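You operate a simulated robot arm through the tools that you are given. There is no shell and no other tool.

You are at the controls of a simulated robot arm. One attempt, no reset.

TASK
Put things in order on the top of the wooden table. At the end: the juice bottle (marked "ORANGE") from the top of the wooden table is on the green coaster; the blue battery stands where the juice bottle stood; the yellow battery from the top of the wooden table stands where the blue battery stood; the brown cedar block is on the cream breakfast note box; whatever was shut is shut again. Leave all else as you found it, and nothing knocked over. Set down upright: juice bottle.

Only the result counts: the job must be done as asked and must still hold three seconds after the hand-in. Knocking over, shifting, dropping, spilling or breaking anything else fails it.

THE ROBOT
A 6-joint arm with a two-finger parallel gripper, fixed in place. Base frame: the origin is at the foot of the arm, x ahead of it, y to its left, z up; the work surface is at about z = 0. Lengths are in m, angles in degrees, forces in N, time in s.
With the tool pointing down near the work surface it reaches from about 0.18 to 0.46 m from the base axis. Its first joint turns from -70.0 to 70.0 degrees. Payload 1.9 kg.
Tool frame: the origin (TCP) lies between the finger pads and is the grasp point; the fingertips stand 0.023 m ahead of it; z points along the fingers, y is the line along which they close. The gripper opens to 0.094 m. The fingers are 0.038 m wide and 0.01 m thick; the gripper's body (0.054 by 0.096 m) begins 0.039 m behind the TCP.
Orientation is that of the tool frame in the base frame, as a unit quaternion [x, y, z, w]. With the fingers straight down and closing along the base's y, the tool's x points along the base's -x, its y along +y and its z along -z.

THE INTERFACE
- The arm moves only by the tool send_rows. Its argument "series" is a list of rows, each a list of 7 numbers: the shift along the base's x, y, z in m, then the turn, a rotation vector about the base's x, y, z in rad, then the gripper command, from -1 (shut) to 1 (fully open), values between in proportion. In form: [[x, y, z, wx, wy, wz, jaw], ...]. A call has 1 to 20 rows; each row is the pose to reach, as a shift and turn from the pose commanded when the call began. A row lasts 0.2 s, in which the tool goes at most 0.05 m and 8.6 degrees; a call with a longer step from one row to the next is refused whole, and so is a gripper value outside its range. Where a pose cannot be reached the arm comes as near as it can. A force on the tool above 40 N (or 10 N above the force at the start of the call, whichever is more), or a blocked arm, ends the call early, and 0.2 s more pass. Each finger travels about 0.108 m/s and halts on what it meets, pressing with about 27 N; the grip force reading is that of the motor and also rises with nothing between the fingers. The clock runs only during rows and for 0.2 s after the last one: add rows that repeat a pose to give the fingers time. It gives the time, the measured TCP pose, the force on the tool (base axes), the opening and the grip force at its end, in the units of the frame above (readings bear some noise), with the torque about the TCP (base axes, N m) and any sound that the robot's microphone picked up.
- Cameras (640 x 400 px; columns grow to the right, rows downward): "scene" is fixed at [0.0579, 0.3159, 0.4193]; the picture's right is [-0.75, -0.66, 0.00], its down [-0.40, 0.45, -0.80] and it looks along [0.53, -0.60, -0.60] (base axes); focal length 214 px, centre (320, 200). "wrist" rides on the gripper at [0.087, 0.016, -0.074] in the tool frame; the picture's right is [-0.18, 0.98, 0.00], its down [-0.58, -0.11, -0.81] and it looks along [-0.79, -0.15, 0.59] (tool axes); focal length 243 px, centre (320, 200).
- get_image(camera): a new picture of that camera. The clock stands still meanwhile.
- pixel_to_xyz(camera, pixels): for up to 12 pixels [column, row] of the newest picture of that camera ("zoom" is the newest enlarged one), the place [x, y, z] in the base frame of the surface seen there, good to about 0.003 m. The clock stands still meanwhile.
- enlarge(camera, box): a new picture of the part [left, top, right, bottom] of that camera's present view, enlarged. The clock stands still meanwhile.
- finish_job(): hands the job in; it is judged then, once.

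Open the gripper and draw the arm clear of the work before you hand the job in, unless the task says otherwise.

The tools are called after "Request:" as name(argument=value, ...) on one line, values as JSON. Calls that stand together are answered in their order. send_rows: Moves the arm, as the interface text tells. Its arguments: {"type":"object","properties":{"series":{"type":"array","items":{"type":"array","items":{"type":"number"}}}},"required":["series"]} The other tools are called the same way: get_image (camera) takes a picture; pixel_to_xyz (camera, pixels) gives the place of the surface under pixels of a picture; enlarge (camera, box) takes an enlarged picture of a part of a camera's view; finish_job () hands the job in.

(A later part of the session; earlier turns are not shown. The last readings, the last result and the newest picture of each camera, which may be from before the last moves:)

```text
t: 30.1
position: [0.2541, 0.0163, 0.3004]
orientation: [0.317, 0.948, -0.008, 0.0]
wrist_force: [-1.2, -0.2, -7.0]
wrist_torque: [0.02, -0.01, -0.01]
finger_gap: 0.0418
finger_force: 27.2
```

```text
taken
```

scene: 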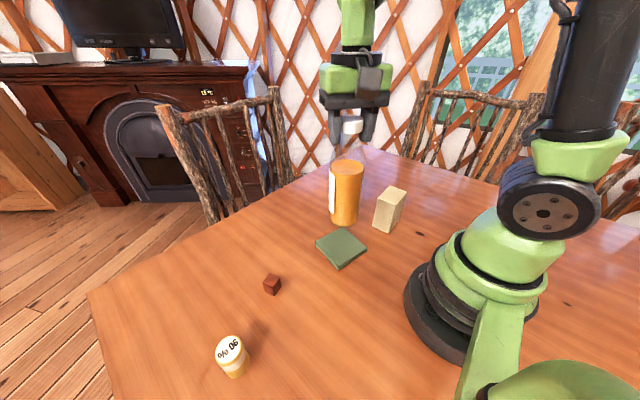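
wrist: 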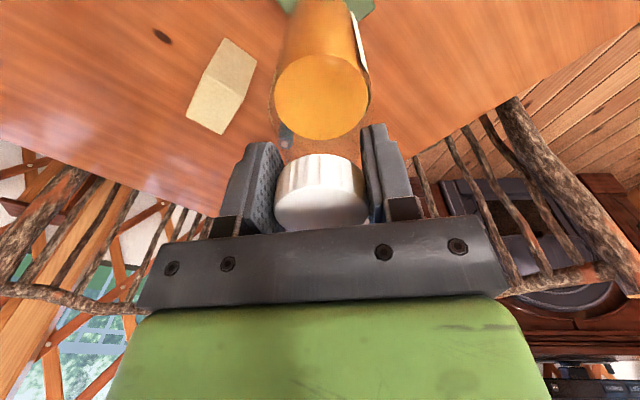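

The TCP is at (0.254,0.016), right over the coaster. Contact should come at TCP z≈0.214, so I descend and slow down near the end.

Request:
send_rows(series=[[0, 0, -0.012, 0, 0, 0, -1], [0, 0, -0.03, 0, 0, 0, -1], [0, 0, -0.048, 0, 0, 0, -1], [0, 0, -0.064, 0, 0, 0, -1], [0, 0, -0.074, 0, 0, 0, -1], [0, 0, -0.079, 0, 0, 0, -1], [0, 0, -0.079, 0, 0, 0, -1]])

Request:
enlarge(camera="scene", box=[290, 120, 400, 280])

```text
t: 31.8
position: [0.2544, 0.0181, 0.2209]
orientation: [0.317, 0.948, -0.008, -0.001]
wrist_force: [-0.9, -0.2, -5.5]
wrist_torque: [0.01, 0.0, 0.0]
finger_gap: 0.0418
finger_force: 27.6
```

```text
2.50 times, centred on (345, 200) of scene
```

zoom: 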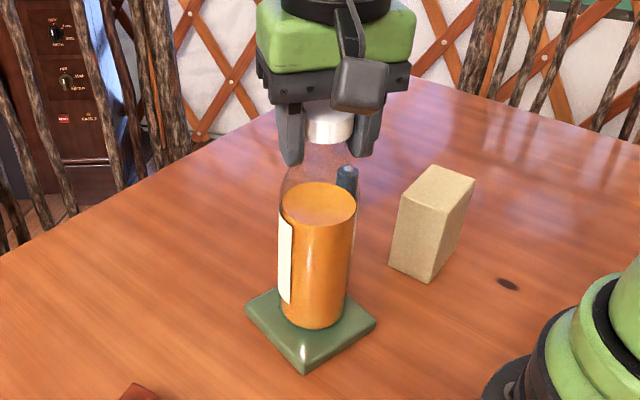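

The bottle hovers just above the coaster, centred. I lower the last few millimetres slowly, watching the force.

Request:
send_rows(series=[[0, 0, -0.002, 0, 0, 0, -1], [0, 0, -0.004, 0, 0, 0, -1], [0, 0, -0.0055, 0, 0, 0, -1], [0, 0, -0.007, 0, 0, 0, -1], [0, 0, -0.007, 0, 0, 0, -1]])

```text
t: 33.0
position: [0.253, 0.0177, 0.215]
orientation: [0.318, 0.948, -0.006, 0.002]
wrist_force: [-4.6, -4.4, 37.3]
wrist_torque: [-0.26, -0.08, -0.08]
finger_gap: 0.0421
finger_force: 26.9
```

The base is pressing (37 N up), so contact is made. I ease up about 1 mm to relieve the pressure.

Request:
send_rows(series=[[0, 0, 0.0008, 0, 0, 0, -1], [0, 0, 0.0008, 0, 0, 0, -1]])

```text
t: 33.5
position: [0.2518, 0.0174, 0.2149]
orientation: [0.317, 0.948, -0.008, 0.0]
wrist_force: [1.5, -2.6, 14.9]
wrist_torque: [-0.25, -0.84, -0.04]
finger_gap: 0.0417
finger_force: 26.9
```

Still 15 N upward; I ease another half millimetre.

Request:
send_rows(series=[[0, 0, 0.0006, 0, 0, 0, -1], [0, 0, 0.0006, 0, 0, 0, -1]])

```text
t: 34.1
position: [0.2518, 0.0173, 0.2144]
orientation: [0.317, 0.948, -0.008, -0.003]
wrist_force: [1.3, 1.0, -4.6]
wrist_torque: [0.1, -0.07, 0.05]
finger_gap: 0.0418
finger_force: 26.8
```

The load is now about neutral with the bottle resting on the coaster. I open the fingers gradually and stay still.

Request:
send_rows(series=[[0, 0, -0.0002, 0, 0, 0, -0.12], [0, 0, -0.0002, 0, 0, 0, -0.08], [0, 0, -0.0002, 0, 0, 0, -0.04], [0, 0, -0.0002, 0, 0, 0, 0.1], [0, 0, -0.0002, 0, 0, 0, 0.5], [0, 0, -0.0002, 0, 0, 0, 1], [0, 0, -0.0002, 0, 0, 0, 1], [0, 0, -0.0002, 0, 0, 0, 1]])

Request:
get_image(camera="wrist")

Request:
enlarge(camera="scene", box=[290, 120, 400, 280])

```text
t: 36.0
position: [0.2523, 0.0184, 0.216]
orientation: [0.317, 0.948, -0.007, -0.001]
wrist_force: [0.3, 0.3, -0.9]
wrist_torque: [0.03, -0.01, 0.01]
finger_gap: 0.094
finger_force: 0.1
```

```text
taken
```

wrist: 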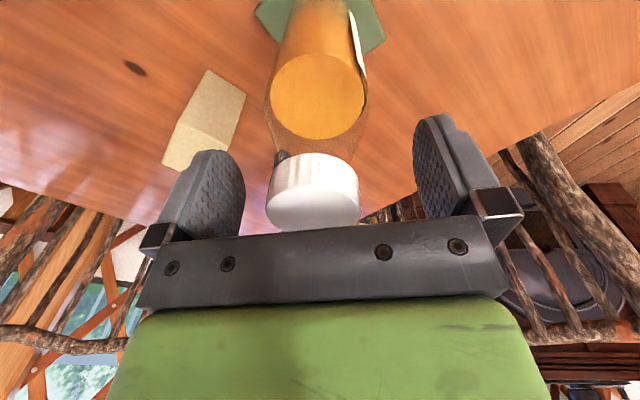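

```text
2.50 times, centred on (345, 200) of scene
```

zoom: 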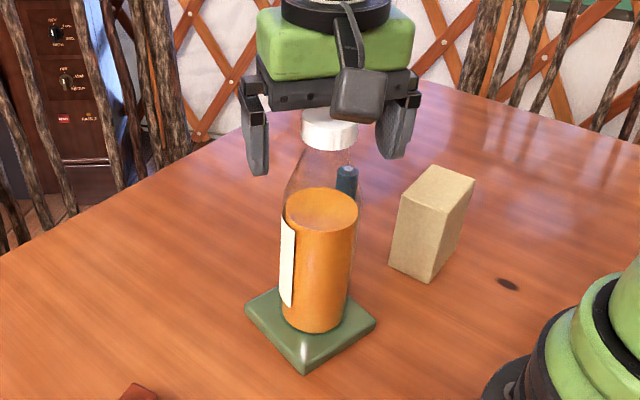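

The bottle stands centred on the coaster, released. I rise straight up and move over the blue battery at (0.335,-0.163), coming down to a viewing height.

Request:
send_rows(series=[[0, 0, 0.02, 0, 0, 0, 1], [0, 0, 0.05, 0, 0, 0, 1], [0, 0, 0.085, 0, 0, 0, 1], [0.008, -0.018, 0.095, 0, 0, 0, 1], [0.024, -0.054, 0.095, 0, 0, 0, 1], [0.04, -0.09, 0.095, 0, 0, 0, 1], [0.056, -0.126, 0.08, 0, 0, 0, 1], [0.072, -0.16, 0.045, 0, 0, 0, 1], [0.0827, -0.1814, 0.005, 0, 0, 0, 1], [0.0827, -0.1814, -0.04, 0, 0, 0, 1], [0.0827, -0.1814, -0.075, 0, 0, 0, 1], [0.0827, -0.1814, -0.075, 0, 0, 0, 1]])

Request:
get_image(camera="wrist")

Request:
get_image(camera="scene")

```text
refused: row 8 steps farther than a row can; nothing moved
```

```text
taken
```

wrist: 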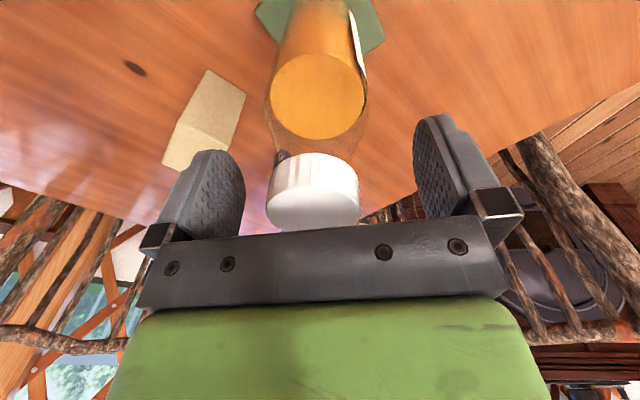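

```text
taken
```

scene: 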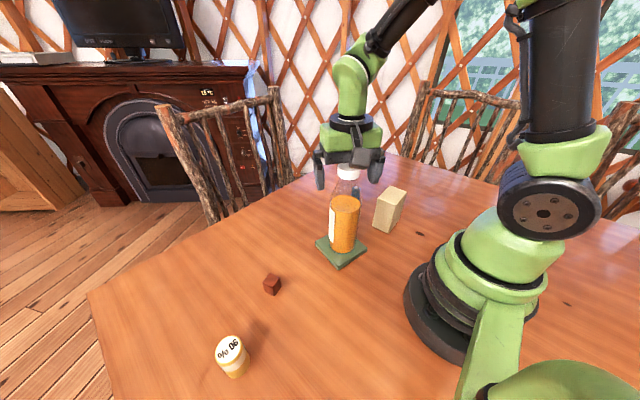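

The call was refused for one too-long step; nothing moved and the bottle stands at (345,222) on the coaster. I resend with smaller steps.

Request:
send_rows(series=[[0, 0, 0.02, 0, 0, 0, 1], [0, 0, 0.05, 0, 0, 0, 1], [0, 0, 0.085, 0, 0, 0, 1], [0.008, -0.018, 0.095, 0, 0, 0, 1], [0.024, -0.054, 0.095, 0, 0, 0, 1], [0.04, -0.09, 0.095, 0, 0, 0, 1], [0.056, -0.126, 0.085, 0, 0, 0, 1], [0.072, -0.158, 0.06, 0, 0, 0, 1], [0.0827, -0.1814, 0.025, 0, 0, 0, 1], [0.0827, -0.1814, -0.02, 0, 0, 0, 1], [0.0827, -0.1814, -0.06, 0, 0, 0, 1], [0.0827, -0.1814, -0.075, 0, 0, 0, 1], [0.0827, -0.1814, -0.075, 0, 0, 0, 1]])

Request:
get_image(camera="wrist")

Request:
get_image(camera="scene")

```text
t: 38.8
position: [0.3364, -0.1646, 0.1386]
orientation: [0.317, 0.948, -0.007, -0.001]
wrist_force: [-0.7, -0.9, 0.9]
wrist_torque: [-0.03, 0.0, 0.03]
finger_gap: 0.0938
finger_force: 0.1
```

```text
taken
```

wrist: 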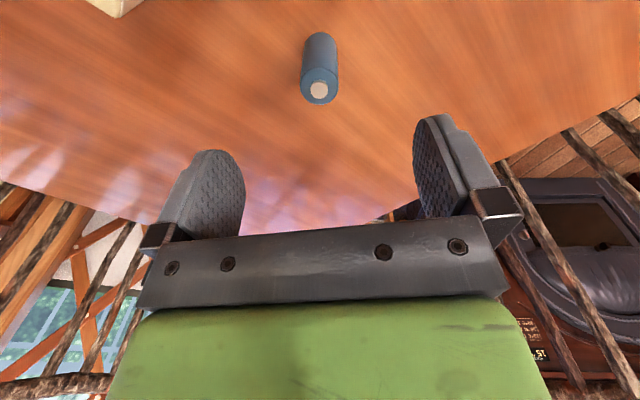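

```text
taken
```

scene: 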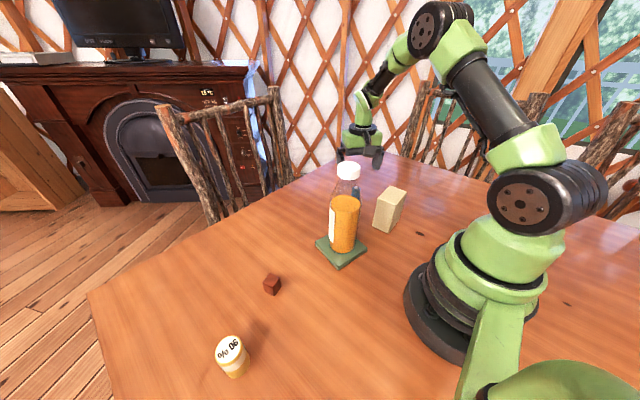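

The blue battery is in the wrist view at (319,70), its nub at (319,89). I measure it precisely.

Request:
enlarge(camera="wrist", box=[280, 20, 360, 120])

Request:
pixel_to_xyz(camera="wrist", pixels=[[319, 89], [303, 86], [337, 86], [319, 103], [319, 70], [305, 60], [336, 60], [319, 45]])

```text
4.00 times, centred on (320, 70) of wrist
```

zoom: 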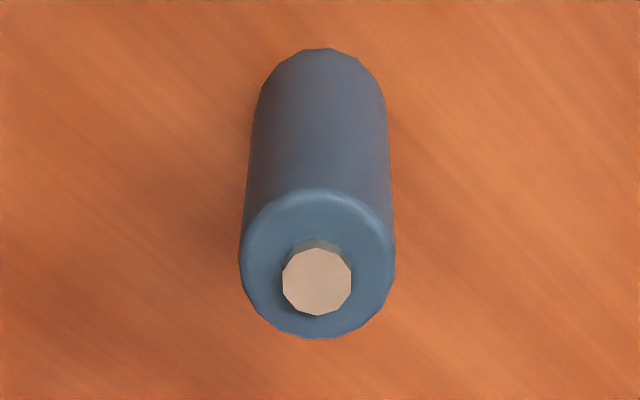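

```text
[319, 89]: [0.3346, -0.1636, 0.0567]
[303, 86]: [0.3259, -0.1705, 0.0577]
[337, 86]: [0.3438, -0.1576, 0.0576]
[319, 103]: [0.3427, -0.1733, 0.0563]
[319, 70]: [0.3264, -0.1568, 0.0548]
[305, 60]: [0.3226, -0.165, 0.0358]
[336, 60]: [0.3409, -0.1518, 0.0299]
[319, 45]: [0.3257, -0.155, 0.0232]
```

The battery axis is at (0.3348,-0.164), TCP at (0.3364,-0.1646): aligned. I descend with open fingers to TCP z≈0.038 and then grip.

Request:
send_rows(series=[[-0.0015, 0.0005, -0.025, 0, 0, 0, 1], [-0.0015, 0.0005, -0.055, 0, 0, 0, 1], [-0.0015, 0.0005, -0.08, 0, 0, 0, 1], [-0.0015, 0.0005, -0.095, 0, 0, 0, 1], [-0.0015, 0.0005, -0.1005, 0, 0, 0, 1], [-0.0015, 0.0005, -0.1005, 0, 0, 0, 1]])

Request:
get_image(camera="wrist")

```text
t: 40.1
position: [0.3341, -0.1639, 0.0377]
orientation: [0.317, 0.948, -0.007, -0.001]
wrist_force: [-1.3, 0.4, 0.5]
wrist_torque: [-0.01, -0.02, -0.01]
finger_gap: 0.094
finger_force: 0.0
```

```text
taken
```

wrist: 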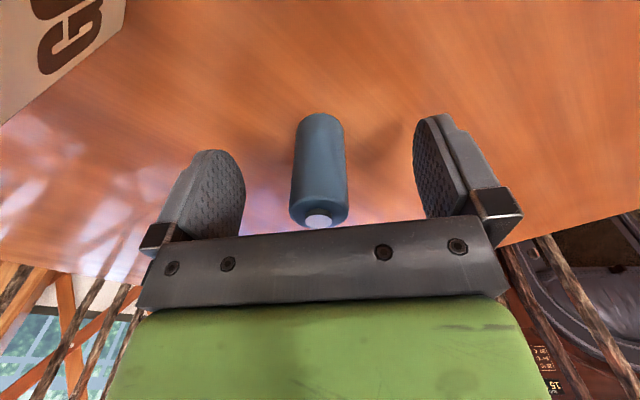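

The battery stands between the pads. I close gently in steps, then grip firmly.

Request:
send_rows(series=[[0, 0, 0, 0, 0, 0, 0.4], [0, 0, 0, 0, 0, 0, 0.0], [0, 0, 0, 0, 0, 0, -0.3], [0, 0, 0, 0, 0, 0, -0.4], [0, 0, 0, 0, 0, 0, -0.45], [0, 0, 0, 0, 0, 0, -0.5], [0, 0, 0, 0, 0, 0, -1], [0, 0, 0, 0, 0, 0, -1], [0, 0, 0, 0, 0, 0, -1]])

Request:
get_image(camera="wrist")

```text
t: 42.1
position: [0.3337, -0.1639, 0.0385]
orientation: [0.318, 0.948, -0.007, -0.001]
wrist_force: [-0.4, 0.2, 0.1]
wrist_torque: [0.0, -0.01, -0.02]
finger_gap: 0.0248
finger_force: 27.6
```

```text
taken
```

wrist: 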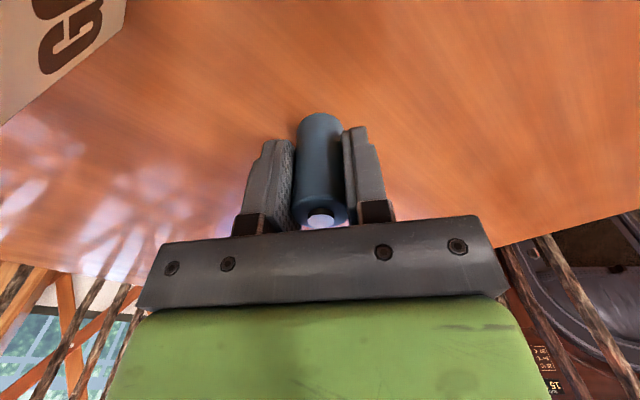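

Gripped at 24.8 mm. I lift 6 cm, move to above the bottle's old place (0.2735,-0.323), and stop before lowering.

Request:
send_rows(series=[[0, 0, 0.01, 0, 0, 0, -1], [0, 0, 0.03, 0, 0, 0, -1], [0, 0, 0.055, 0, 0, 0, -1], [-0.008, -0.021, 0.06, 0, 0, 0, -1], [-0.02, -0.053, 0.06, 0, 0, 0, -1], [-0.032, -0.085, 0.06, 0, 0, 0, -1], [-0.044, -0.117, 0.06, 0, 0, 0, -1], [-0.054, -0.145, 0.06, 0, 0, 0, -1], [-0.06, -0.159, 0.06, 0, 0, 0, -1], [-0.06, -0.159, 0.06, 0, 0, 0, -1]])

Request:
get_image(camera="scene")

```text
t: 44.4
position: [0.2742, -0.3221, 0.1002]
orientation: [0.317, 0.948, -0.008, 0.0]
wrist_force: [0.4, -0.7, 0.3]
wrist_torque: [-0.02, 0.03, -0.02]
finger_gap: 0.0245
finger_force: 27.4
```

```text
taken
```

scene: 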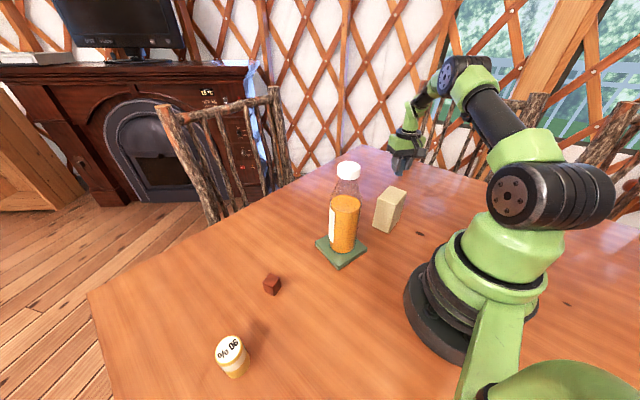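

The opening stays at 24.5 mm, so the battery is held. I check the wrist view before lowering.

Request:
get_image(camera="wrist")

Request:
send_rows(series=[[0, -0.0008, -0.015, 0, 0, 0, -1], [0, -0.0008, -0.035, 0, 0, 0, -1], [0, -0.0008, -0.05, 0, 0, 0, -1], [0, -0.0008, -0.057, 0, 0, 0, -1], [0, -0.0008, -0.059, 0, 0, 0, -1], [0, -0.0008, -0.059, 0, 0, 0, -1]])

```text
taken
```

wrist: 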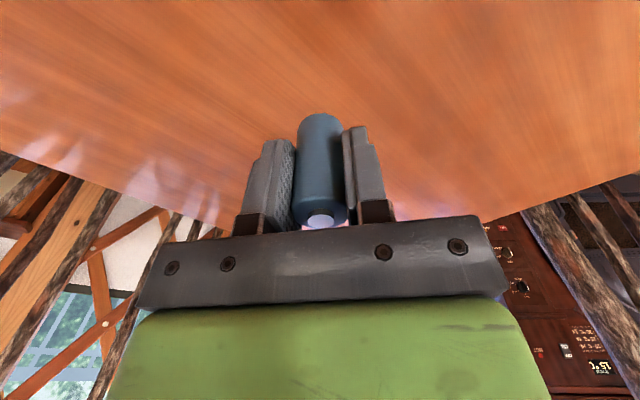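

```text
t: 45.8
position: [0.275, -0.3233, 0.0413]
orientation: [0.317, 0.948, -0.008, 0.0]
wrist_force: [-0.2, 0.7, 0.0]
wrist_torque: [-0.01, 0.03, 0.03]
finger_gap: 0.0243
finger_force: 27.2
```

The battery's base should be ~3 mm above the table. I lower in half-millimetre steps watching the force.

Request:
send_rows(series=[[0, 0, -0.001, 0, 0, 0, -1], [0, 0, -0.0018, 0, 0, 0, -1], [0, 0, -0.0023, 0, 0, 0, -1]])

```text
t: 46.5
position: [0.2741, -0.3229, 0.0391]
orientation: [0.317, 0.949, -0.008, 0.0]
wrist_force: [2.8, 1.4, 9.5]
wrist_torque: [0.17, -0.14, 0.01]
finger_gap: 0.0244
finger_force: 27.8
```

Contact at 9.5 N. I ease 0.3 mm and open the fingers gradually.

Request:
send_rows(series=[[0, 0, 0.0003, 0, 0, 0, -1], [0, 0, 0.0003, 0, 0, 0, -0.5], [0, 0, 0.0003, 0, 0, 0, -0.42], [0, 0, 0.0003, 0, 0, 0, -0.3], [0, 0, 0.0003, 0, 0, 0, 0.1], [0, 0, 0.0003, 0, 0, 0, 0.6], [0, 0, 0.0003, 0, 0, 0, 1], [0, 0, 0.0003, 0, 0, 0, 1]])

Request:
get_image(camera="wrist")

```text
t: 48.4
position: [0.2744, -0.3229, 0.039]
orientation: [0.317, 0.948, -0.007, 0.0]
wrist_force: [0.9, 0.3, -0.1]
wrist_torque: [0.0, 0.01, 0.03]
finger_gap: 0.094
finger_force: 0.0
```

```text
taken
```

wrist: 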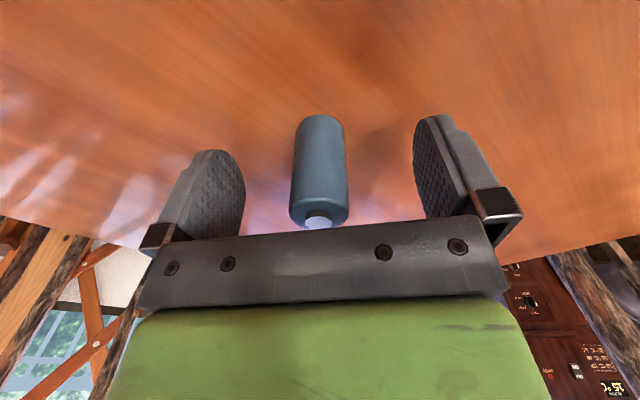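

The blue battery stands free at the bottle's old spot. I rise straight up, then cross high over the bottle (TCP z≈0.335) to above the yellow battery, yawing 67° on the way.

Request:
send_rows(series=[[0, 0, 0.021, 0, 0, 0, 1], [0, 0, 0.066, 0, 0, 0, 1], [0, 0, 0.111, 0, 0, 0, 1], [0, 0, 0.156, 0, 0, 0, 1], [0.0026, 0.0329, 0.191, 0, 0, 0.0975, 1], [0.0106, 0.0729, 0.216, 0, 0, 0.195, 1], [0.0206, 0.1129, 0.241, 0, 0, 0.2925, 1], [0.0306, 0.1529, 0.266, 0, 0, 0.39, 1], [0.0376, 0.1929, 0.286, 0, 0, 0.4875, 1], [0.0416, 0.2379, 0.296, 0, 0, 0.585, 1], [0.0416, 0.2849, 0.296, 0, 0, 0.6825, 1], [0.0416, 0.3319, 0.296, 0, 0, 0.78, 1], [0.0416, 0.3789, 0.296, 0, 0, 0.8775, 1], [0.0376, 0.4249, 0.296, 0, 0, 0.975, 1], [0.0276, 0.4699, 0.296, 0, 0, 1.0725, 1], [0.0116, 0.5129, 0.296, 0, 0, 1.17, 1], [-0.0094, 0.5549, 0.281, 0, 0, 1.17, 1], [-0.0294, 0.5879, 0.256, 0, 0, 1.17, 1], [-0.0374, 0.6179, 0.221, 0, 0, 1.17, 1], [-0.0394, 0.6374, 0.186, 0, 0, 1.17, 1]])

Request:
get_image(camera="scene")

Request:
get_image(camera="wrist")

```text
t: 52.5
position: [0.2337, 0.3144, 0.2253]
orientation: [-0.259, 0.966, -0.006, 0.004]
wrist_force: [0.7, 0.8, 0.2]
wrist_torque: [0.0, 0.01, 0.02]
finger_gap: 0.094
finger_force: 0.0
```

```text
taken
```

scene: 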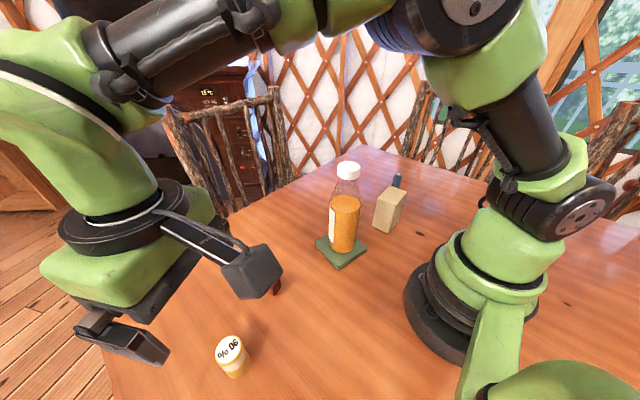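

```text
taken
```

wrist: 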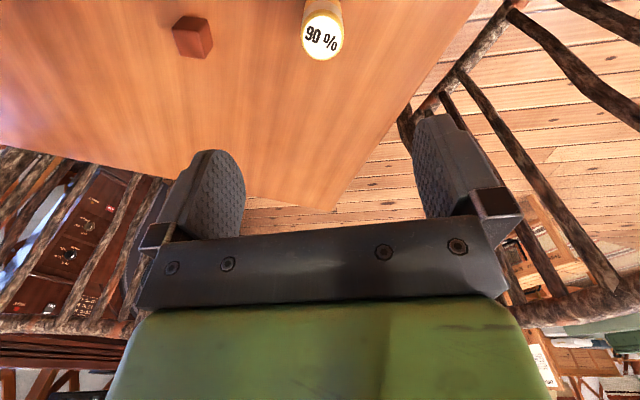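

All is in order; the yellow battery's top is at (322,38). I lower to z≈0.15 for a better view and measure.

Request:
send_rows(series=[[0, 0, -0.03, 0, 0, 0, 1], [0, 0, -0.06, 0, 0, 0, 1], [0, 0, -0.08, 0, 0, 0, 1], [0, 0, -0.08, 0, 0, 0, 1]])

Request:
get_image(camera="wrist")

Request:
enlarge(camera="wrist", box=[270, 10, 370, 130])

```text
t: 53.5
position: [0.2353, 0.3156, 0.1464]
orientation: [-0.259, 0.966, -0.007, 0.003]
wrist_force: [0.2, 0.5, -0.2]
wrist_torque: [0.02, 0.01, 0.01]
finger_gap: 0.0939
finger_force: 0.1
```

```text
taken
```

wrist: 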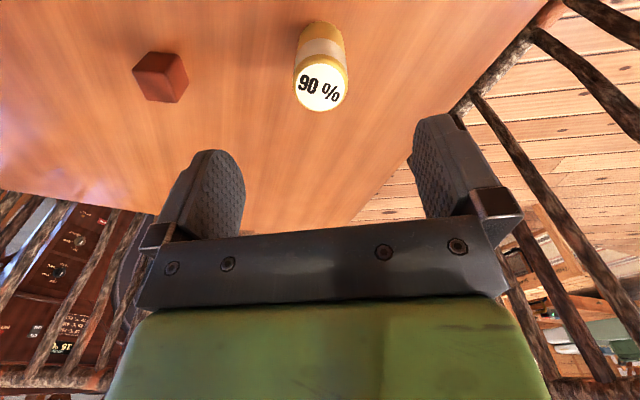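

```text
3.33 times, centred on (320, 70) of wrist
```

zoom: 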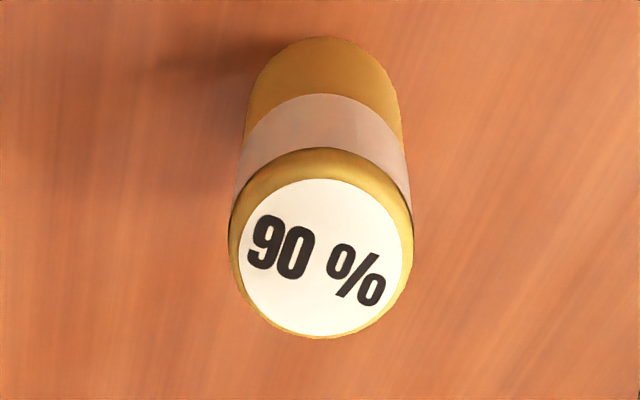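

The top disc centre is about (320,87). I measure it and the rim before gripping.

Request:
pixel_to_xyz(camera="wrist", pixels=[[320, 87], [294, 84], [347, 84], [320, 108], [320, 60], [320, 45], [299, 50], [341, 50], [160, 72], [320, 28]])

```text
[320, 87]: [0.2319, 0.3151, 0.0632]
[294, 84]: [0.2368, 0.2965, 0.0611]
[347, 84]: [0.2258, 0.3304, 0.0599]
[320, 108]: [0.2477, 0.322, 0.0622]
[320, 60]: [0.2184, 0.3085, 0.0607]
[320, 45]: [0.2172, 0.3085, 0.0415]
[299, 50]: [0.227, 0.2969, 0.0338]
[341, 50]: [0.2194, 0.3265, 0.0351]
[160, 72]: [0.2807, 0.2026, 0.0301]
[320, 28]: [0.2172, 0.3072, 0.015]
```

Centre is (0.2325,0.3148), top z≈0.062, about 0.035 m wide. First I do a light test grip on just the top rim (tips at z≈0.053) to prove that it is one solid body rather than a lidded pot.

Request:
send_rows(series=[[-0.0025, -0.0008, -0.025, 0, 0, 0, 1], [-0.0025, -0.0008, -0.05, 0, 0, 0, 1], [-0.0025, -0.0008, -0.065, 0, 0, 0, 1], [-0.0025, -0.0008, -0.07, 0, 0, 0, 1], [-0.0025, -0.0008, -0.07, 0, 0, 0, 0.3], [-0.0025, -0.0008, -0.07, 0, 0, 0, -0.1], [-0.0025, -0.0008, -0.07, 0, 0, 0, -0.2], [-0.0025, -0.0008, -0.07, 0, 0, 0, -0.25], [-0.0025, -0.0008, -0.07, 0, 0, 0, -0.3], [-0.0025, -0.0008, -0.07, 0, 0, 0, -0.5], [-0.0025, -0.0008, -0.07, 0, 0, 0, -0.5]])

Request:
get_image(camera="wrist")

Request:
enlarge(camera="scene", box=[150, 250, 290, 400])

```text
t: 56.0
position: [0.2318, 0.3144, 0.0758]
orientation: [-0.258, 0.966, -0.005, 0.003]
wrist_force: [-0.3, -0.2, -0.3]
wrist_torque: [0.01, 0.01, 0.01]
finger_gap: 0.0369
finger_force: 27.6
```

```text
taken
```

wrist: 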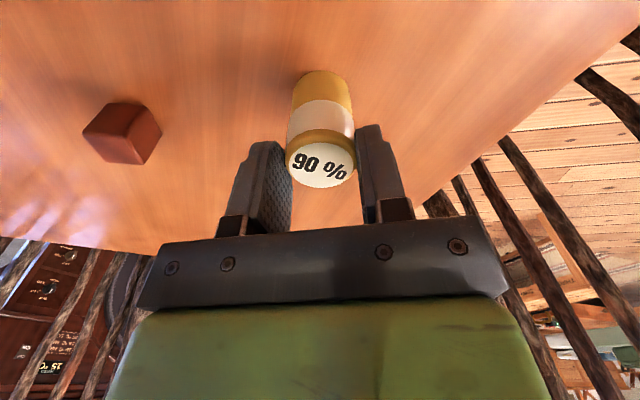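

```text
2.67 times, centred on (220, 325) of scene
```

zoom: 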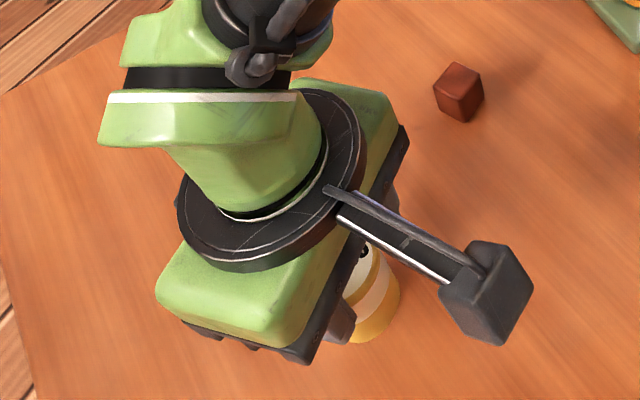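

Gripped at 36.9 mm on the top rim. I lift slowly 1.5 cm and look at what comes up.

Request:
send_rows(series=[[0, 0, 0.003, 0, 0, 0, -0.5], [0, 0, 0.006, 0, 0, 0, -0.5], [0, 0, 0.01, 0, 0, 0, -0.5], [0, 0, 0.015, 0, 0, 0, -0.5], [0, 0, 0.015, 0, 0, 0, -0.5]])

Request:
get_image(camera="wrist")

Request:
enlarge(camera="wrist", box=[260, 50, 390, 210])

```text
t: 57.1
position: [0.2321, 0.3136, 0.089]
orientation: [-0.259, 0.966, -0.006, 0.004]
wrist_force: [0.2, -0.8, -0.6]
wrist_torque: [0.02, -0.02, -0.01]
finger_gap: 0.0366
finger_force: 27.2
```

```text
taken
```

wrist: 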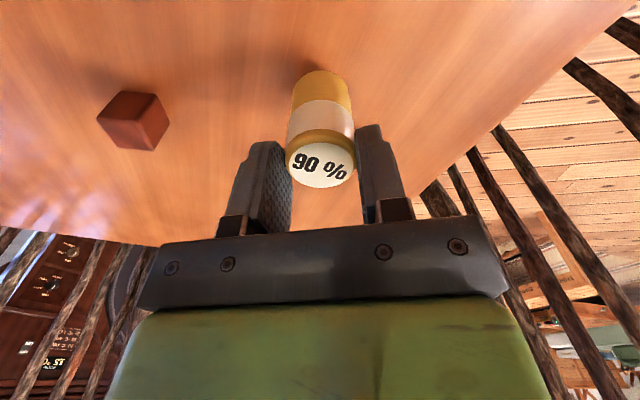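

```text
2.50 times, centred on (325, 130) of wrist
```

zoom: 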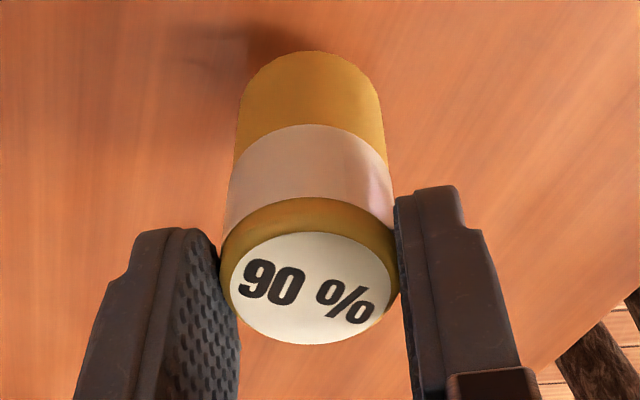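

The whole body with its label rose together (cell base left the table), so it is one solid battery. I set it back down gently, open, and then regrip lower for a firm hold.

Request:
send_rows(series=[[0, 0, -0.006, 0, 0, 0, -0.5], [0, 0, -0.011, 0, 0, 0, -0.5], [0, 0, -0.0135, 0, 0, 0, -0.5], [0, 0, -0.0145, 0, 0, 0, -0.5]])

```text
t: 58.1
position: [0.232, 0.3141, 0.0757]
orientation: [-0.259, 0.966, -0.005, 0.003]
wrist_force: [1.5, -0.5, 2.4]
wrist_torque: [-0.01, -0.02, -0.03]
finger_gap: 0.0368
finger_force: 27.0
```

Contact felt lightly (2.4 N). I open gradually, then descend around the battery to TCP z≈0.040 and regrip.

Request:
send_rows(series=[[0, 0, 0, 0, 0, 0, -0.22], [0, 0, 0, 0, 0, 0, -0.15], [0, 0, 0, 0, 0, 0, 0.2], [0, 0, 0, 0, 0, 0, 0.7], [0, 0, 0, 0, 0, 0, 1], [0, 0, -0.012, 0, 0, 0, 1], [0, 0, -0.025, 0, 0, 0, 1], [0, 0, -0.034, 0, 0, 0, 1], [0, 0, -0.036, 0, 0, 0, 1], [0, 0, -0.036, 0, 0, 0, 1]])

Request:
get_image(camera="wrist")

```text
t: 60.4
position: [0.2321, 0.3135, 0.0377]
orientation: [-0.258, 0.966, -0.006, 0.004]
wrist_force: [-1.4, -0.2, -0.2]
wrist_torque: [-0.02, 0.02, -0.01]
finger_gap: 0.0942
finger_force: 0.0
```

```text
taken
```

wrist: 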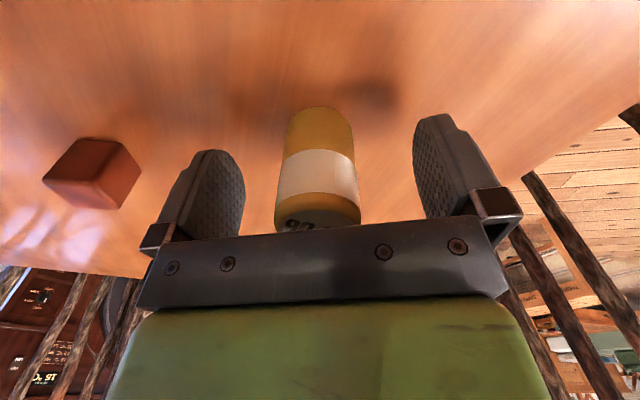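

The battery is between the pads, palm clear above it. I grip firmly in steps.

Request:
send_rows(series=[[0, 0, 0, 0, 0, 0, 0.3], [0, 0, 0, 0, 0, 0, -0.1], [0, 0, 0, 0, 0, 0, -0.2], [0, 0, 0, 0, 0, 0, -0.25], [0, 0, 0, 0, 0, 0, -0.3], [0, 0, 0, 0, 0, 0, -1], [0, 0, 0, 0, 0, 0, -1], [0, 0, 0, 0, 0, 0, -1]])

Request:
get_image(camera="wrist")

```text
t: 62.1
position: [0.2317, 0.3129, 0.0387]
orientation: [-0.259, 0.966, -0.006, 0.004]
wrist_force: [-0.8, 0.0, 1.7]
wrist_torque: [0.05, 0.04, 0.0]
finger_gap: 0.0367
finger_force: 26.4
```

```text
taken
```

wrist: 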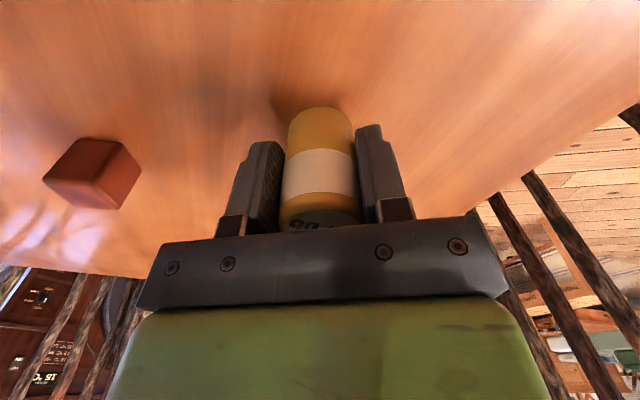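

Gripped at 36.7 mm. I lift straight up, cross high over the bottle (battery base ≥0.29 m), and arrive above the blue battery's old spot (0.334,-0.1635).

Request:
send_rows(series=[[0, 0, 0.016, 0, 0, 0, -1], [0, 0, 0.056, 0, 0, 0, -1], [0, 0, 0.101, 0, 0, 0, -1], [0, 0, 0.146, 0, 0, 0, -1], [0.0053, -0.0199, 0.186, 0, 0, -0.0975, -1], [0.0153, -0.0479, 0.221, 0, 0, -0.195, -1], [0.0333, -0.0809, 0.251, 0, 0, -0.2925, -1], [0.0523, -0.1179, 0.276, 0, 0, -0.39, -1], [0.0683, -0.1609, 0.291, 0, 0, -0.4875, -1], [0.0803, -0.2069, 0.299, 0, 0, -0.585, -1], [0.0863, -0.2539, 0.299, 0, 0, -0.6825, -1], [0.0863, -0.3009, 0.299, 0, 0, -0.78, -1], [0.0863, -0.3479, 0.299, 0, 0, -0.8775, -1], [0.0883, -0.3939, 0.296, 0, 0, -0.975, -1], [0.0933, -0.4329, 0.276, 0, 0, -1.0725, -1], [0.0993, -0.4629, 0.241, 0, 0, -1.17, -1], [0.102, -0.4764, 0.201, 0, 0, -1.17, -1], [0.102, -0.4764, 0.161, 0, 0, -1.17, -1], [0.102, -0.4764, 0.121, 0, 0, -1.17, -1], [0.102, -0.4764, 0.121, 0, 0, -1.17, -1]])

Request:
get_image(camera="scene")

Request:
get_image(camera="wrist")

```text
t: 66.3
position: [0.3354, -0.1611, 0.1607]
orientation: [0.318, 0.948, -0.007, 0.0]
wrist_force: [0.2, -0.3, -1.1]
wrist_torque: [-0.04, 0.0, -0.01]
finger_gap: 0.0369
finger_force: 27.0
```

```text
taken
```

scene: 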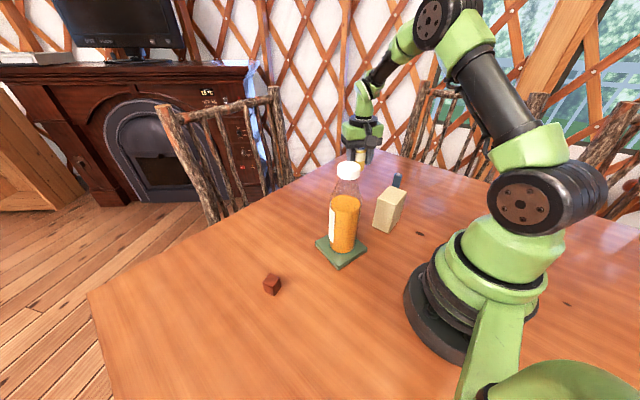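

```text
taken
```

wrist: 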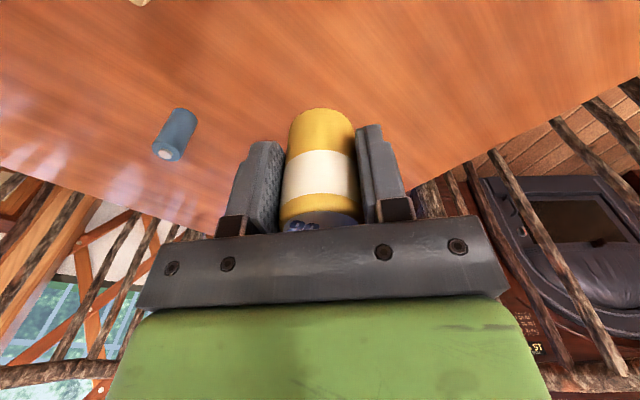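

The battery is firmly held; the blue one stands at (175,135) in the wrist view. I descend to a few millimetres above the table.

Request:
send_rows(series=[[-0.0012, -0.0018, -0.02, 0, 0, 0, -1], [-0.0012, -0.0018, -0.05, 0, 0, 0, -1], [-0.0012, -0.0018, -0.08, 0, 0, 0, -1], [-0.0012, -0.0018, -0.1, 0, 0, 0, -1], [-0.0012, -0.0018, -0.113, 0, 0, 0, -1], [-0.0012, -0.0018, -0.1175, 0, 0, 0, -1], [-0.0012, -0.0018, -0.1175, 0, 0, 0, -1]])

```text
t: 68.0
position: [0.3322, -0.1639, 0.0437]
orientation: [0.317, 0.948, -0.007, 0.0]
wrist_force: [0.5, -0.1, -0.5]
wrist_torque: [0.01, 0.0, 0.0]
finger_gap: 0.0368
finger_force: 26.9
```

Now at z=0.0437; contact is expected near 0.039. I lower in small steps.

Request:
send_rows(series=[[0.001, 0, -0.0015, 0, 0, 0, -1], [0.001, 0, -0.003, 0, 0, 0, -1], [0.001, 0, -0.004, 0, 0, 0, -1]])

```text
t: 68.8
position: [0.3328, -0.1655, 0.0393]
orientation: [0.318, 0.948, -0.007, 0.0]
wrist_force: [-0.1, 0.2, -1.4]
wrist_torque: [0.01, -0.01, 0.0]
finger_gap: 0.0371
finger_force: 26.8
```

No contact yet; I go on lowering half a millimetre at a time.

Request:
send_rows(series=[[0, 0.0005, -0.0006, 0, 0, 0, -1], [0, 0.0005, -0.0012, 0, 0, 0, -1]])

```text
t: 69.3
position: [0.3346, -0.1645, 0.0396]
orientation: [0.317, 0.948, -0.008, 0.001]
wrist_force: [-6.0, -1.1, 16.3]
wrist_torque: [0.16, 0.0, 0.04]
finger_gap: 0.0369
finger_force: 27.4
```

Contact (16 N). I ease up half a millimetre, then open gradually.

Request:
send_rows(series=[[0, 0, 0.0005, 0, 0, 0, -1], [0, 0, 0.0005, 0, 0, 0, -0.25], [0, 0, 0.0005, 0, 0, 0, -0.18], [0, 0, 0.0005, 0, 0, 0, -0.1], [0, 0, 0.0005, 0, 0, 0, 0.3], [0, 0, 0.0005, 0, 0, 0, 0.8], [0, 0, 0.0005, 0, 0, 0, 1], [0, 0, 0.0005, 0, 0, 0, 1]])

Request:
get_image(camera="wrist")

```text
t: 71.2
position: [0.3345, -0.1653, 0.0375]
orientation: [0.317, 0.949, -0.007, 0.0]
wrist_force: [-0.4, -0.5, 0.8]
wrist_torque: [0.0, 0.0, 0.01]
finger_gap: 0.094
finger_force: 0.1
```

```text
taken
```

wrist: 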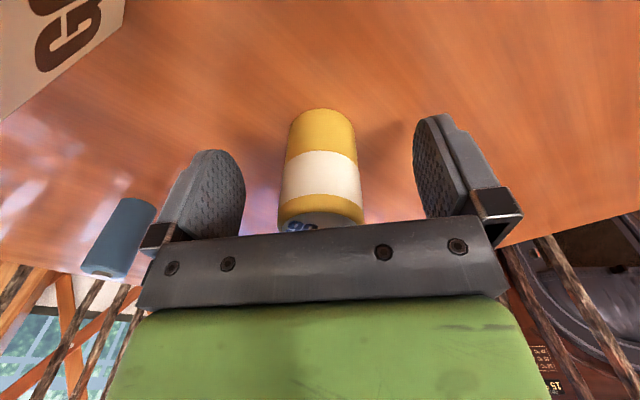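

The yellow battery stands where the blue one stood. I rise straight up and cross to above the cedar block near (0.29,0.192), yawing back to 0.

Request:
send_rows(series=[[0, 0, 0.02, 0, 0, 0, 1], [0, 0, 0.065, 0, 0, 0, 1], [0, 0, 0.11, 0, 0, 0, 1], [0, 0, 0.155, 0, 0, 0, 1], [-0.0025, 0.0203, 0.195, 0, 0, 0.0807, 1], [-0.0065, 0.0503, 0.23, 0, 0, 0.1614, 1], [-0.0105, 0.0853, 0.26, 0, 0, 0.2421, 1], [-0.0145, 0.1253, 0.285, 0, 0, 0.3228, 1], [-0.0165, 0.1703, 0.298, 0, 0, 0.4035, 1], [-0.0185, 0.2173, 0.298, 0, 0, 0.4842, 1], [-0.0245, 0.2633, 0.298, 0, 0, 0.5649, 1], [-0.0345, 0.3073, 0.285, 0, 0, 0.6456, 1], [-0.0415, 0.3403, 0.255, 0, 0, 0.6456, 1], [-0.0445, 0.3573, 0.215, 0, 0, 0.6456, 1], [-0.0445, 0.3573, 0.175, 0, 0, 0.6456, 1], [-0.0445, 0.3573, 0.135, 0, 0, 0.6456, 1], [-0.0445, 0.3573, 0.115, 0, 0, 0.6456, 1], [-0.0445, 0.3573, 0.115, 0, 0, 0.6456, 1]])

Request:
get_image(camera="wrist")

Request:
get_image(camera="scene")

```text
t: 75.0
position: [0.2892, 0.1927, 0.1543]
orientation: [0.001, 1.0, -0.006, 0.003]
wrist_force: [0.3, 0.2, -0.4]
wrist_torque: [0.03, 0.01, 0.01]
finger_gap: 0.0939
finger_force: 0.0
```

```text
taken
```

wrist: 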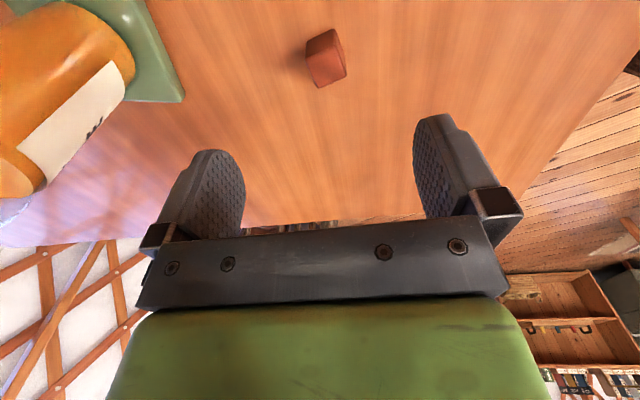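

```text
taken
```

scene: 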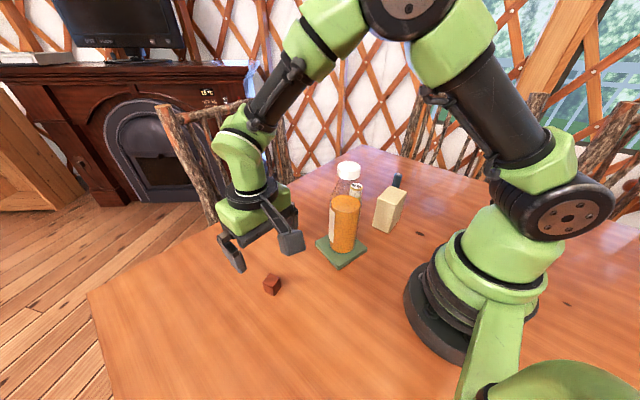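

The cedar block is at (326,60) in the wrist view. I enlarge it and measure its top corners to find its centre and orientation.

Request:
enlarge(camera="wrist", box=[286, 15, 366, 105])

Request:
pixel_to_xyz(camera="wrist", pixels=[[319, 86], [345, 76], [334, 31], [308, 42], [308, 58], [338, 48], [322, 70], [327, 68]])

```text
4.44 times, centred on (326, 60) of wrist
```

zoom: 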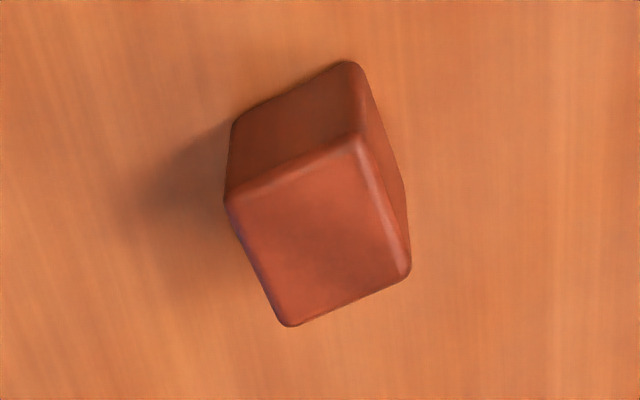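

```text
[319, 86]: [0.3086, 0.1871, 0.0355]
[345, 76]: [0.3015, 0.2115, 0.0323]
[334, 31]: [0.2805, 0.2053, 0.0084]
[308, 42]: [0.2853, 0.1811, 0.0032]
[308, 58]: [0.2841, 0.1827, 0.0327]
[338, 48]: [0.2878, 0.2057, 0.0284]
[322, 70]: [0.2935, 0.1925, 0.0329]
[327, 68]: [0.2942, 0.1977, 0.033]
```

The block's top centre is about (0.2945,0.197,0.033), rotated ~14°, side ~0.027 m. I yaw 14°, shift, and descend to TCP z≈0.030.

Request:
send_rows(series=[[0.003, 0.002, -0.01, 0, 0, 0.125, 1], [0.0052, 0.0041, -0.03, 0, 0, 0.25, 1], [0.0052, 0.0041, -0.065, 0, 0, 0.25, 1], [0.0052, 0.0041, -0.095, 0, 0, 0.25, 1], [0.0052, 0.0041, -0.115, 0, 0, 0.25, 1], [0.0052, 0.0041, -0.123, 0, 0, 0.25, 1], [0.0052, 0.0041, -0.123, 0, 0, 0.25, 1]])

Request:
get_image(camera="wrist")

```text
t: 76.5
position: [0.2949, 0.1976, 0.0306]
orientation: [-0.124, 0.992, -0.007, 0.002]
wrist_force: [0.5, -0.4, -0.1]
wrist_torque: [-0.01, -0.01, 0.02]
finger_gap: 0.094
finger_force: 0.0
```

```text
taken
```

wrist: 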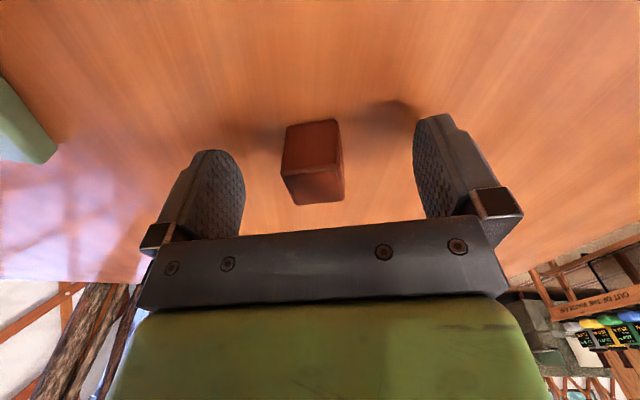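

The block is squarely between the pads. I close and grip.

Request:
send_rows(series=[[0, 0, 0, 0, 0, 0, 0.3], [0, 0, 0, 0, 0, 0, -0.1], [0, 0, 0, 0, 0, 0, -0.3], [0, 0, 0, 0, 0, 0, -0.38], [0, 0, 0, 0, 0, 0, -0.45], [0, 0, 0, 0, 0, 0, -1], [0, 0, 0, 0, 0, 0, -1], [0, 0, 0, 0, 0, 0, -1]])

Request:
get_image(camera="wrist")

```text
t: 78.3
position: [0.2955, 0.1972, 0.0304]
orientation: [-0.125, 0.992, -0.007, 0.003]
wrist_force: [-0.6, 0.9, 0.6]
wrist_torque: [0.03, 0.0, 0.0]
finger_gap: 0.0255
finger_force: 26.7
```

```text
taken
```

wrist: 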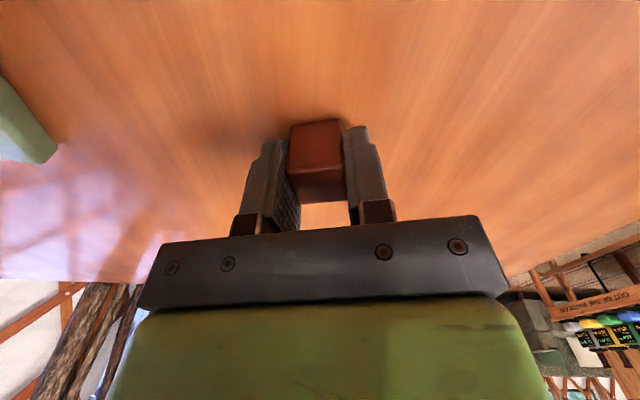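

Gripped at 25.5 mm. I lift and carry the block high past the bottle to above the cream box (0.2136,-0.1418).

Request:
send_rows(series=[[0, 0, 0.02, 0, 0, 0, -1], [0, 0, 0.065, 0, 0, 0, -1], [0, 0, 0.11, 0, 0, 0, -1], [0, 0, 0.155, 0, 0, 0, -1], [0, 0, 0.2, 0, 0, 0, -1], [0.0025, -0.0222, 0.24, 0, 0, -0.03, -1], [0.0075, -0.0552, 0.272, 0, 0, -0.06, -1], [0.0135, -0.0952, 0.295, 0, 0, -0.09, -1], [0.0175, -0.1402, 0.305, 0, 0, -0.12, -1], [0.0175, -0.1872, 0.305, 0, 0, -0.15, -1], [0.0125, -0.2332, 0.305, 0, 0, -0.18, -1], [0.0015, -0.2772, 0.3, 0, 0, -0.18, -1], [-0.0235, -0.3102, 0.285, 0, 0, -0.18, -1], [-0.0555, -0.3322, 0.265, 0, 0, -0.18, -1], [-0.0819, -0.339, 0.235, 0, 0, -0.18, -1], [-0.0819, -0.339, 0.195, 0, 0, -0.18, -1], [-0.0819, -0.339, 0.155, 0, 0, -0.18, -1], [-0.0819, -0.339, 0.145, 0, 0, -0.18, -1], [-0.0819, -0.339, 0.145, 0, 0, -0.18, -1]])

Request:
get_image(camera="wrist")

Request:
get_image(camera="scene")

```text
t: 82.3
position: [0.2139, -0.1406, 0.1764]
orientation: [-0.035, 0.999, -0.007, 0.002]
wrist_force: [-0.5, 0.1, 0.2]
wrist_torque: [0.01, 0.01, 0.01]
finger_gap: 0.026
finger_force: 27.3
```

```text
taken
```

wrist: 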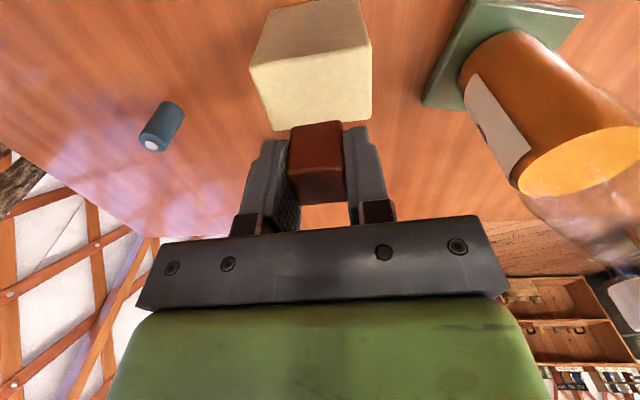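

```text
taken
```

scene: 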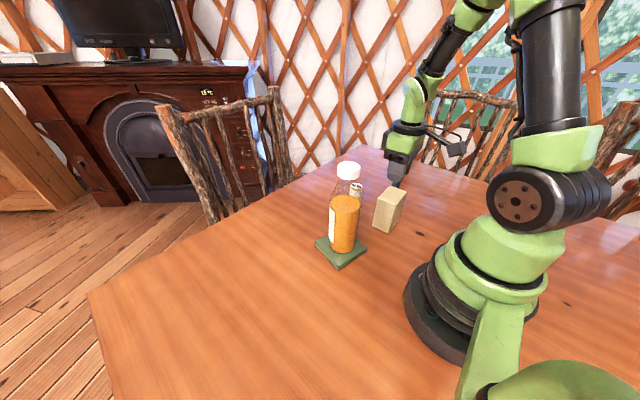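

The block hangs right by the box top in the wrist view at (317,160). I measure the box's top face corners from here to confirm centring.

Request:
enlarge(camera="wrist", box=[230, 0, 400, 140])

Request:
pixel_to_xyz(camera="wrist", pixels=[[254, 70], [364, 50], [368, 115], [278, 124], [310, 90], [280, 100], [355, 95], [310, 66]])

```text
2.86 times, centred on (315, 70) of wrist
```

zoom: 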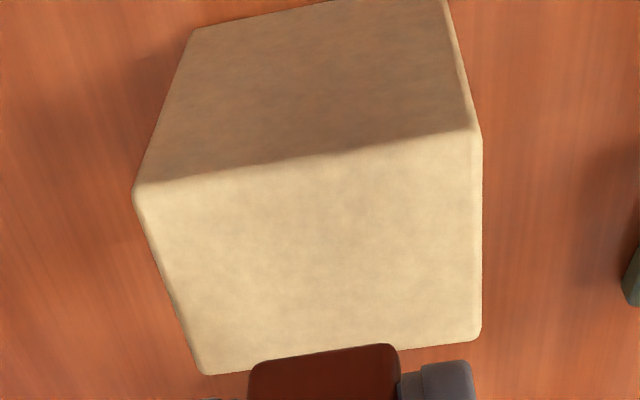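

```text
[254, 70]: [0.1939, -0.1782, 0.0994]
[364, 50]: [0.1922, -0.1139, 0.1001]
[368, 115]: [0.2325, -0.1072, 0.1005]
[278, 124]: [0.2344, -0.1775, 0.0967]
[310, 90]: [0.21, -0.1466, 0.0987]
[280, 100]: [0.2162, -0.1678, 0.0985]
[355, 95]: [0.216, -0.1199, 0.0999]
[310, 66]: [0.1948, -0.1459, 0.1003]
```

Box top centre is (0.2133,-0.144), z≈0.099; contact is expected at TCP z≈0.130. I shift 3 mm and lower to just above.

Request:
send_rows(series=[[-0.0005, -0.003, -0.012, 0, 0, 0, -1], [-0.0005, -0.003, -0.028, 0, 0, 0, -1], [-0.0005, -0.003, -0.038, 0, 0, 0, -1], [-0.0005, -0.003, -0.042, 0, 0, 0, -1], [-0.0005, -0.003, -0.042, 0, 0, 0, -1]])

Request:
get_image(camera="wrist")

```text
t: 83.5
position: [0.2121, -0.145, 0.1341]
orientation: [-0.034, 0.999, -0.006, 0.002]
wrist_force: [0.4, 0.7, -0.3]
wrist_torque: [0.0, 0.01, 0.02]
finger_gap: 0.0258
finger_force: 27.1
```

```text
taken
```

wrist: 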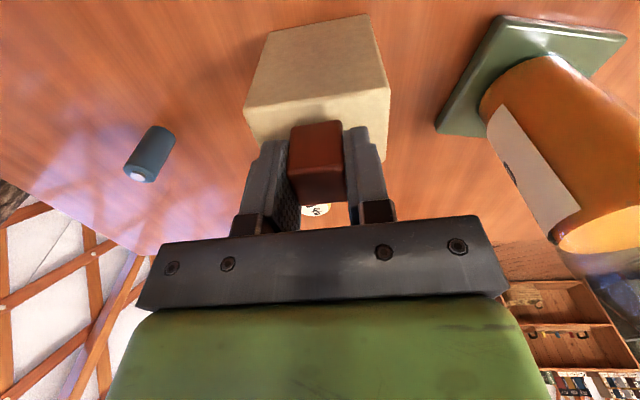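

The block hovers over the box's middle, with the yellow battery beyond at (318,208) still upright. I lower in small steps.

Request:
send_rows(series=[[0.001, 0, -0.0012, 0, 0, 0, -1], [0.001, 0, -0.0022, 0, 0, 0, -1], [0.001, 0, -0.003, 0, 0, 0, -1]])

```text
t: 84.3
position: [0.2122, -0.1438, 0.1301]
orientation: [-0.034, 0.999, -0.007, 0.002]
wrist_force: [0.3, 0.1, -0.8]
wrist_torque: [-0.01, 0.02, 0.01]
finger_gap: 0.0254
finger_force: 26.7
```

No contact yet at 0.130. I continue in half-millimetre steps.

Request:
send_rows(series=[[0, 0, -0.0006, 0, 0, 0, -1], [0, 0, -0.0012, 0, 0, 0, -1]])

```text
t: 85.0
position: [0.2124, -0.1452, 0.1296]
orientation: [-0.034, 0.999, -0.007, 0.002]
wrist_force: [-2.6, 5.0, 25.2]
wrist_torque: [0.29, 0.11, 0.0]
finger_gap: 0.0259
finger_force: 26.9
```

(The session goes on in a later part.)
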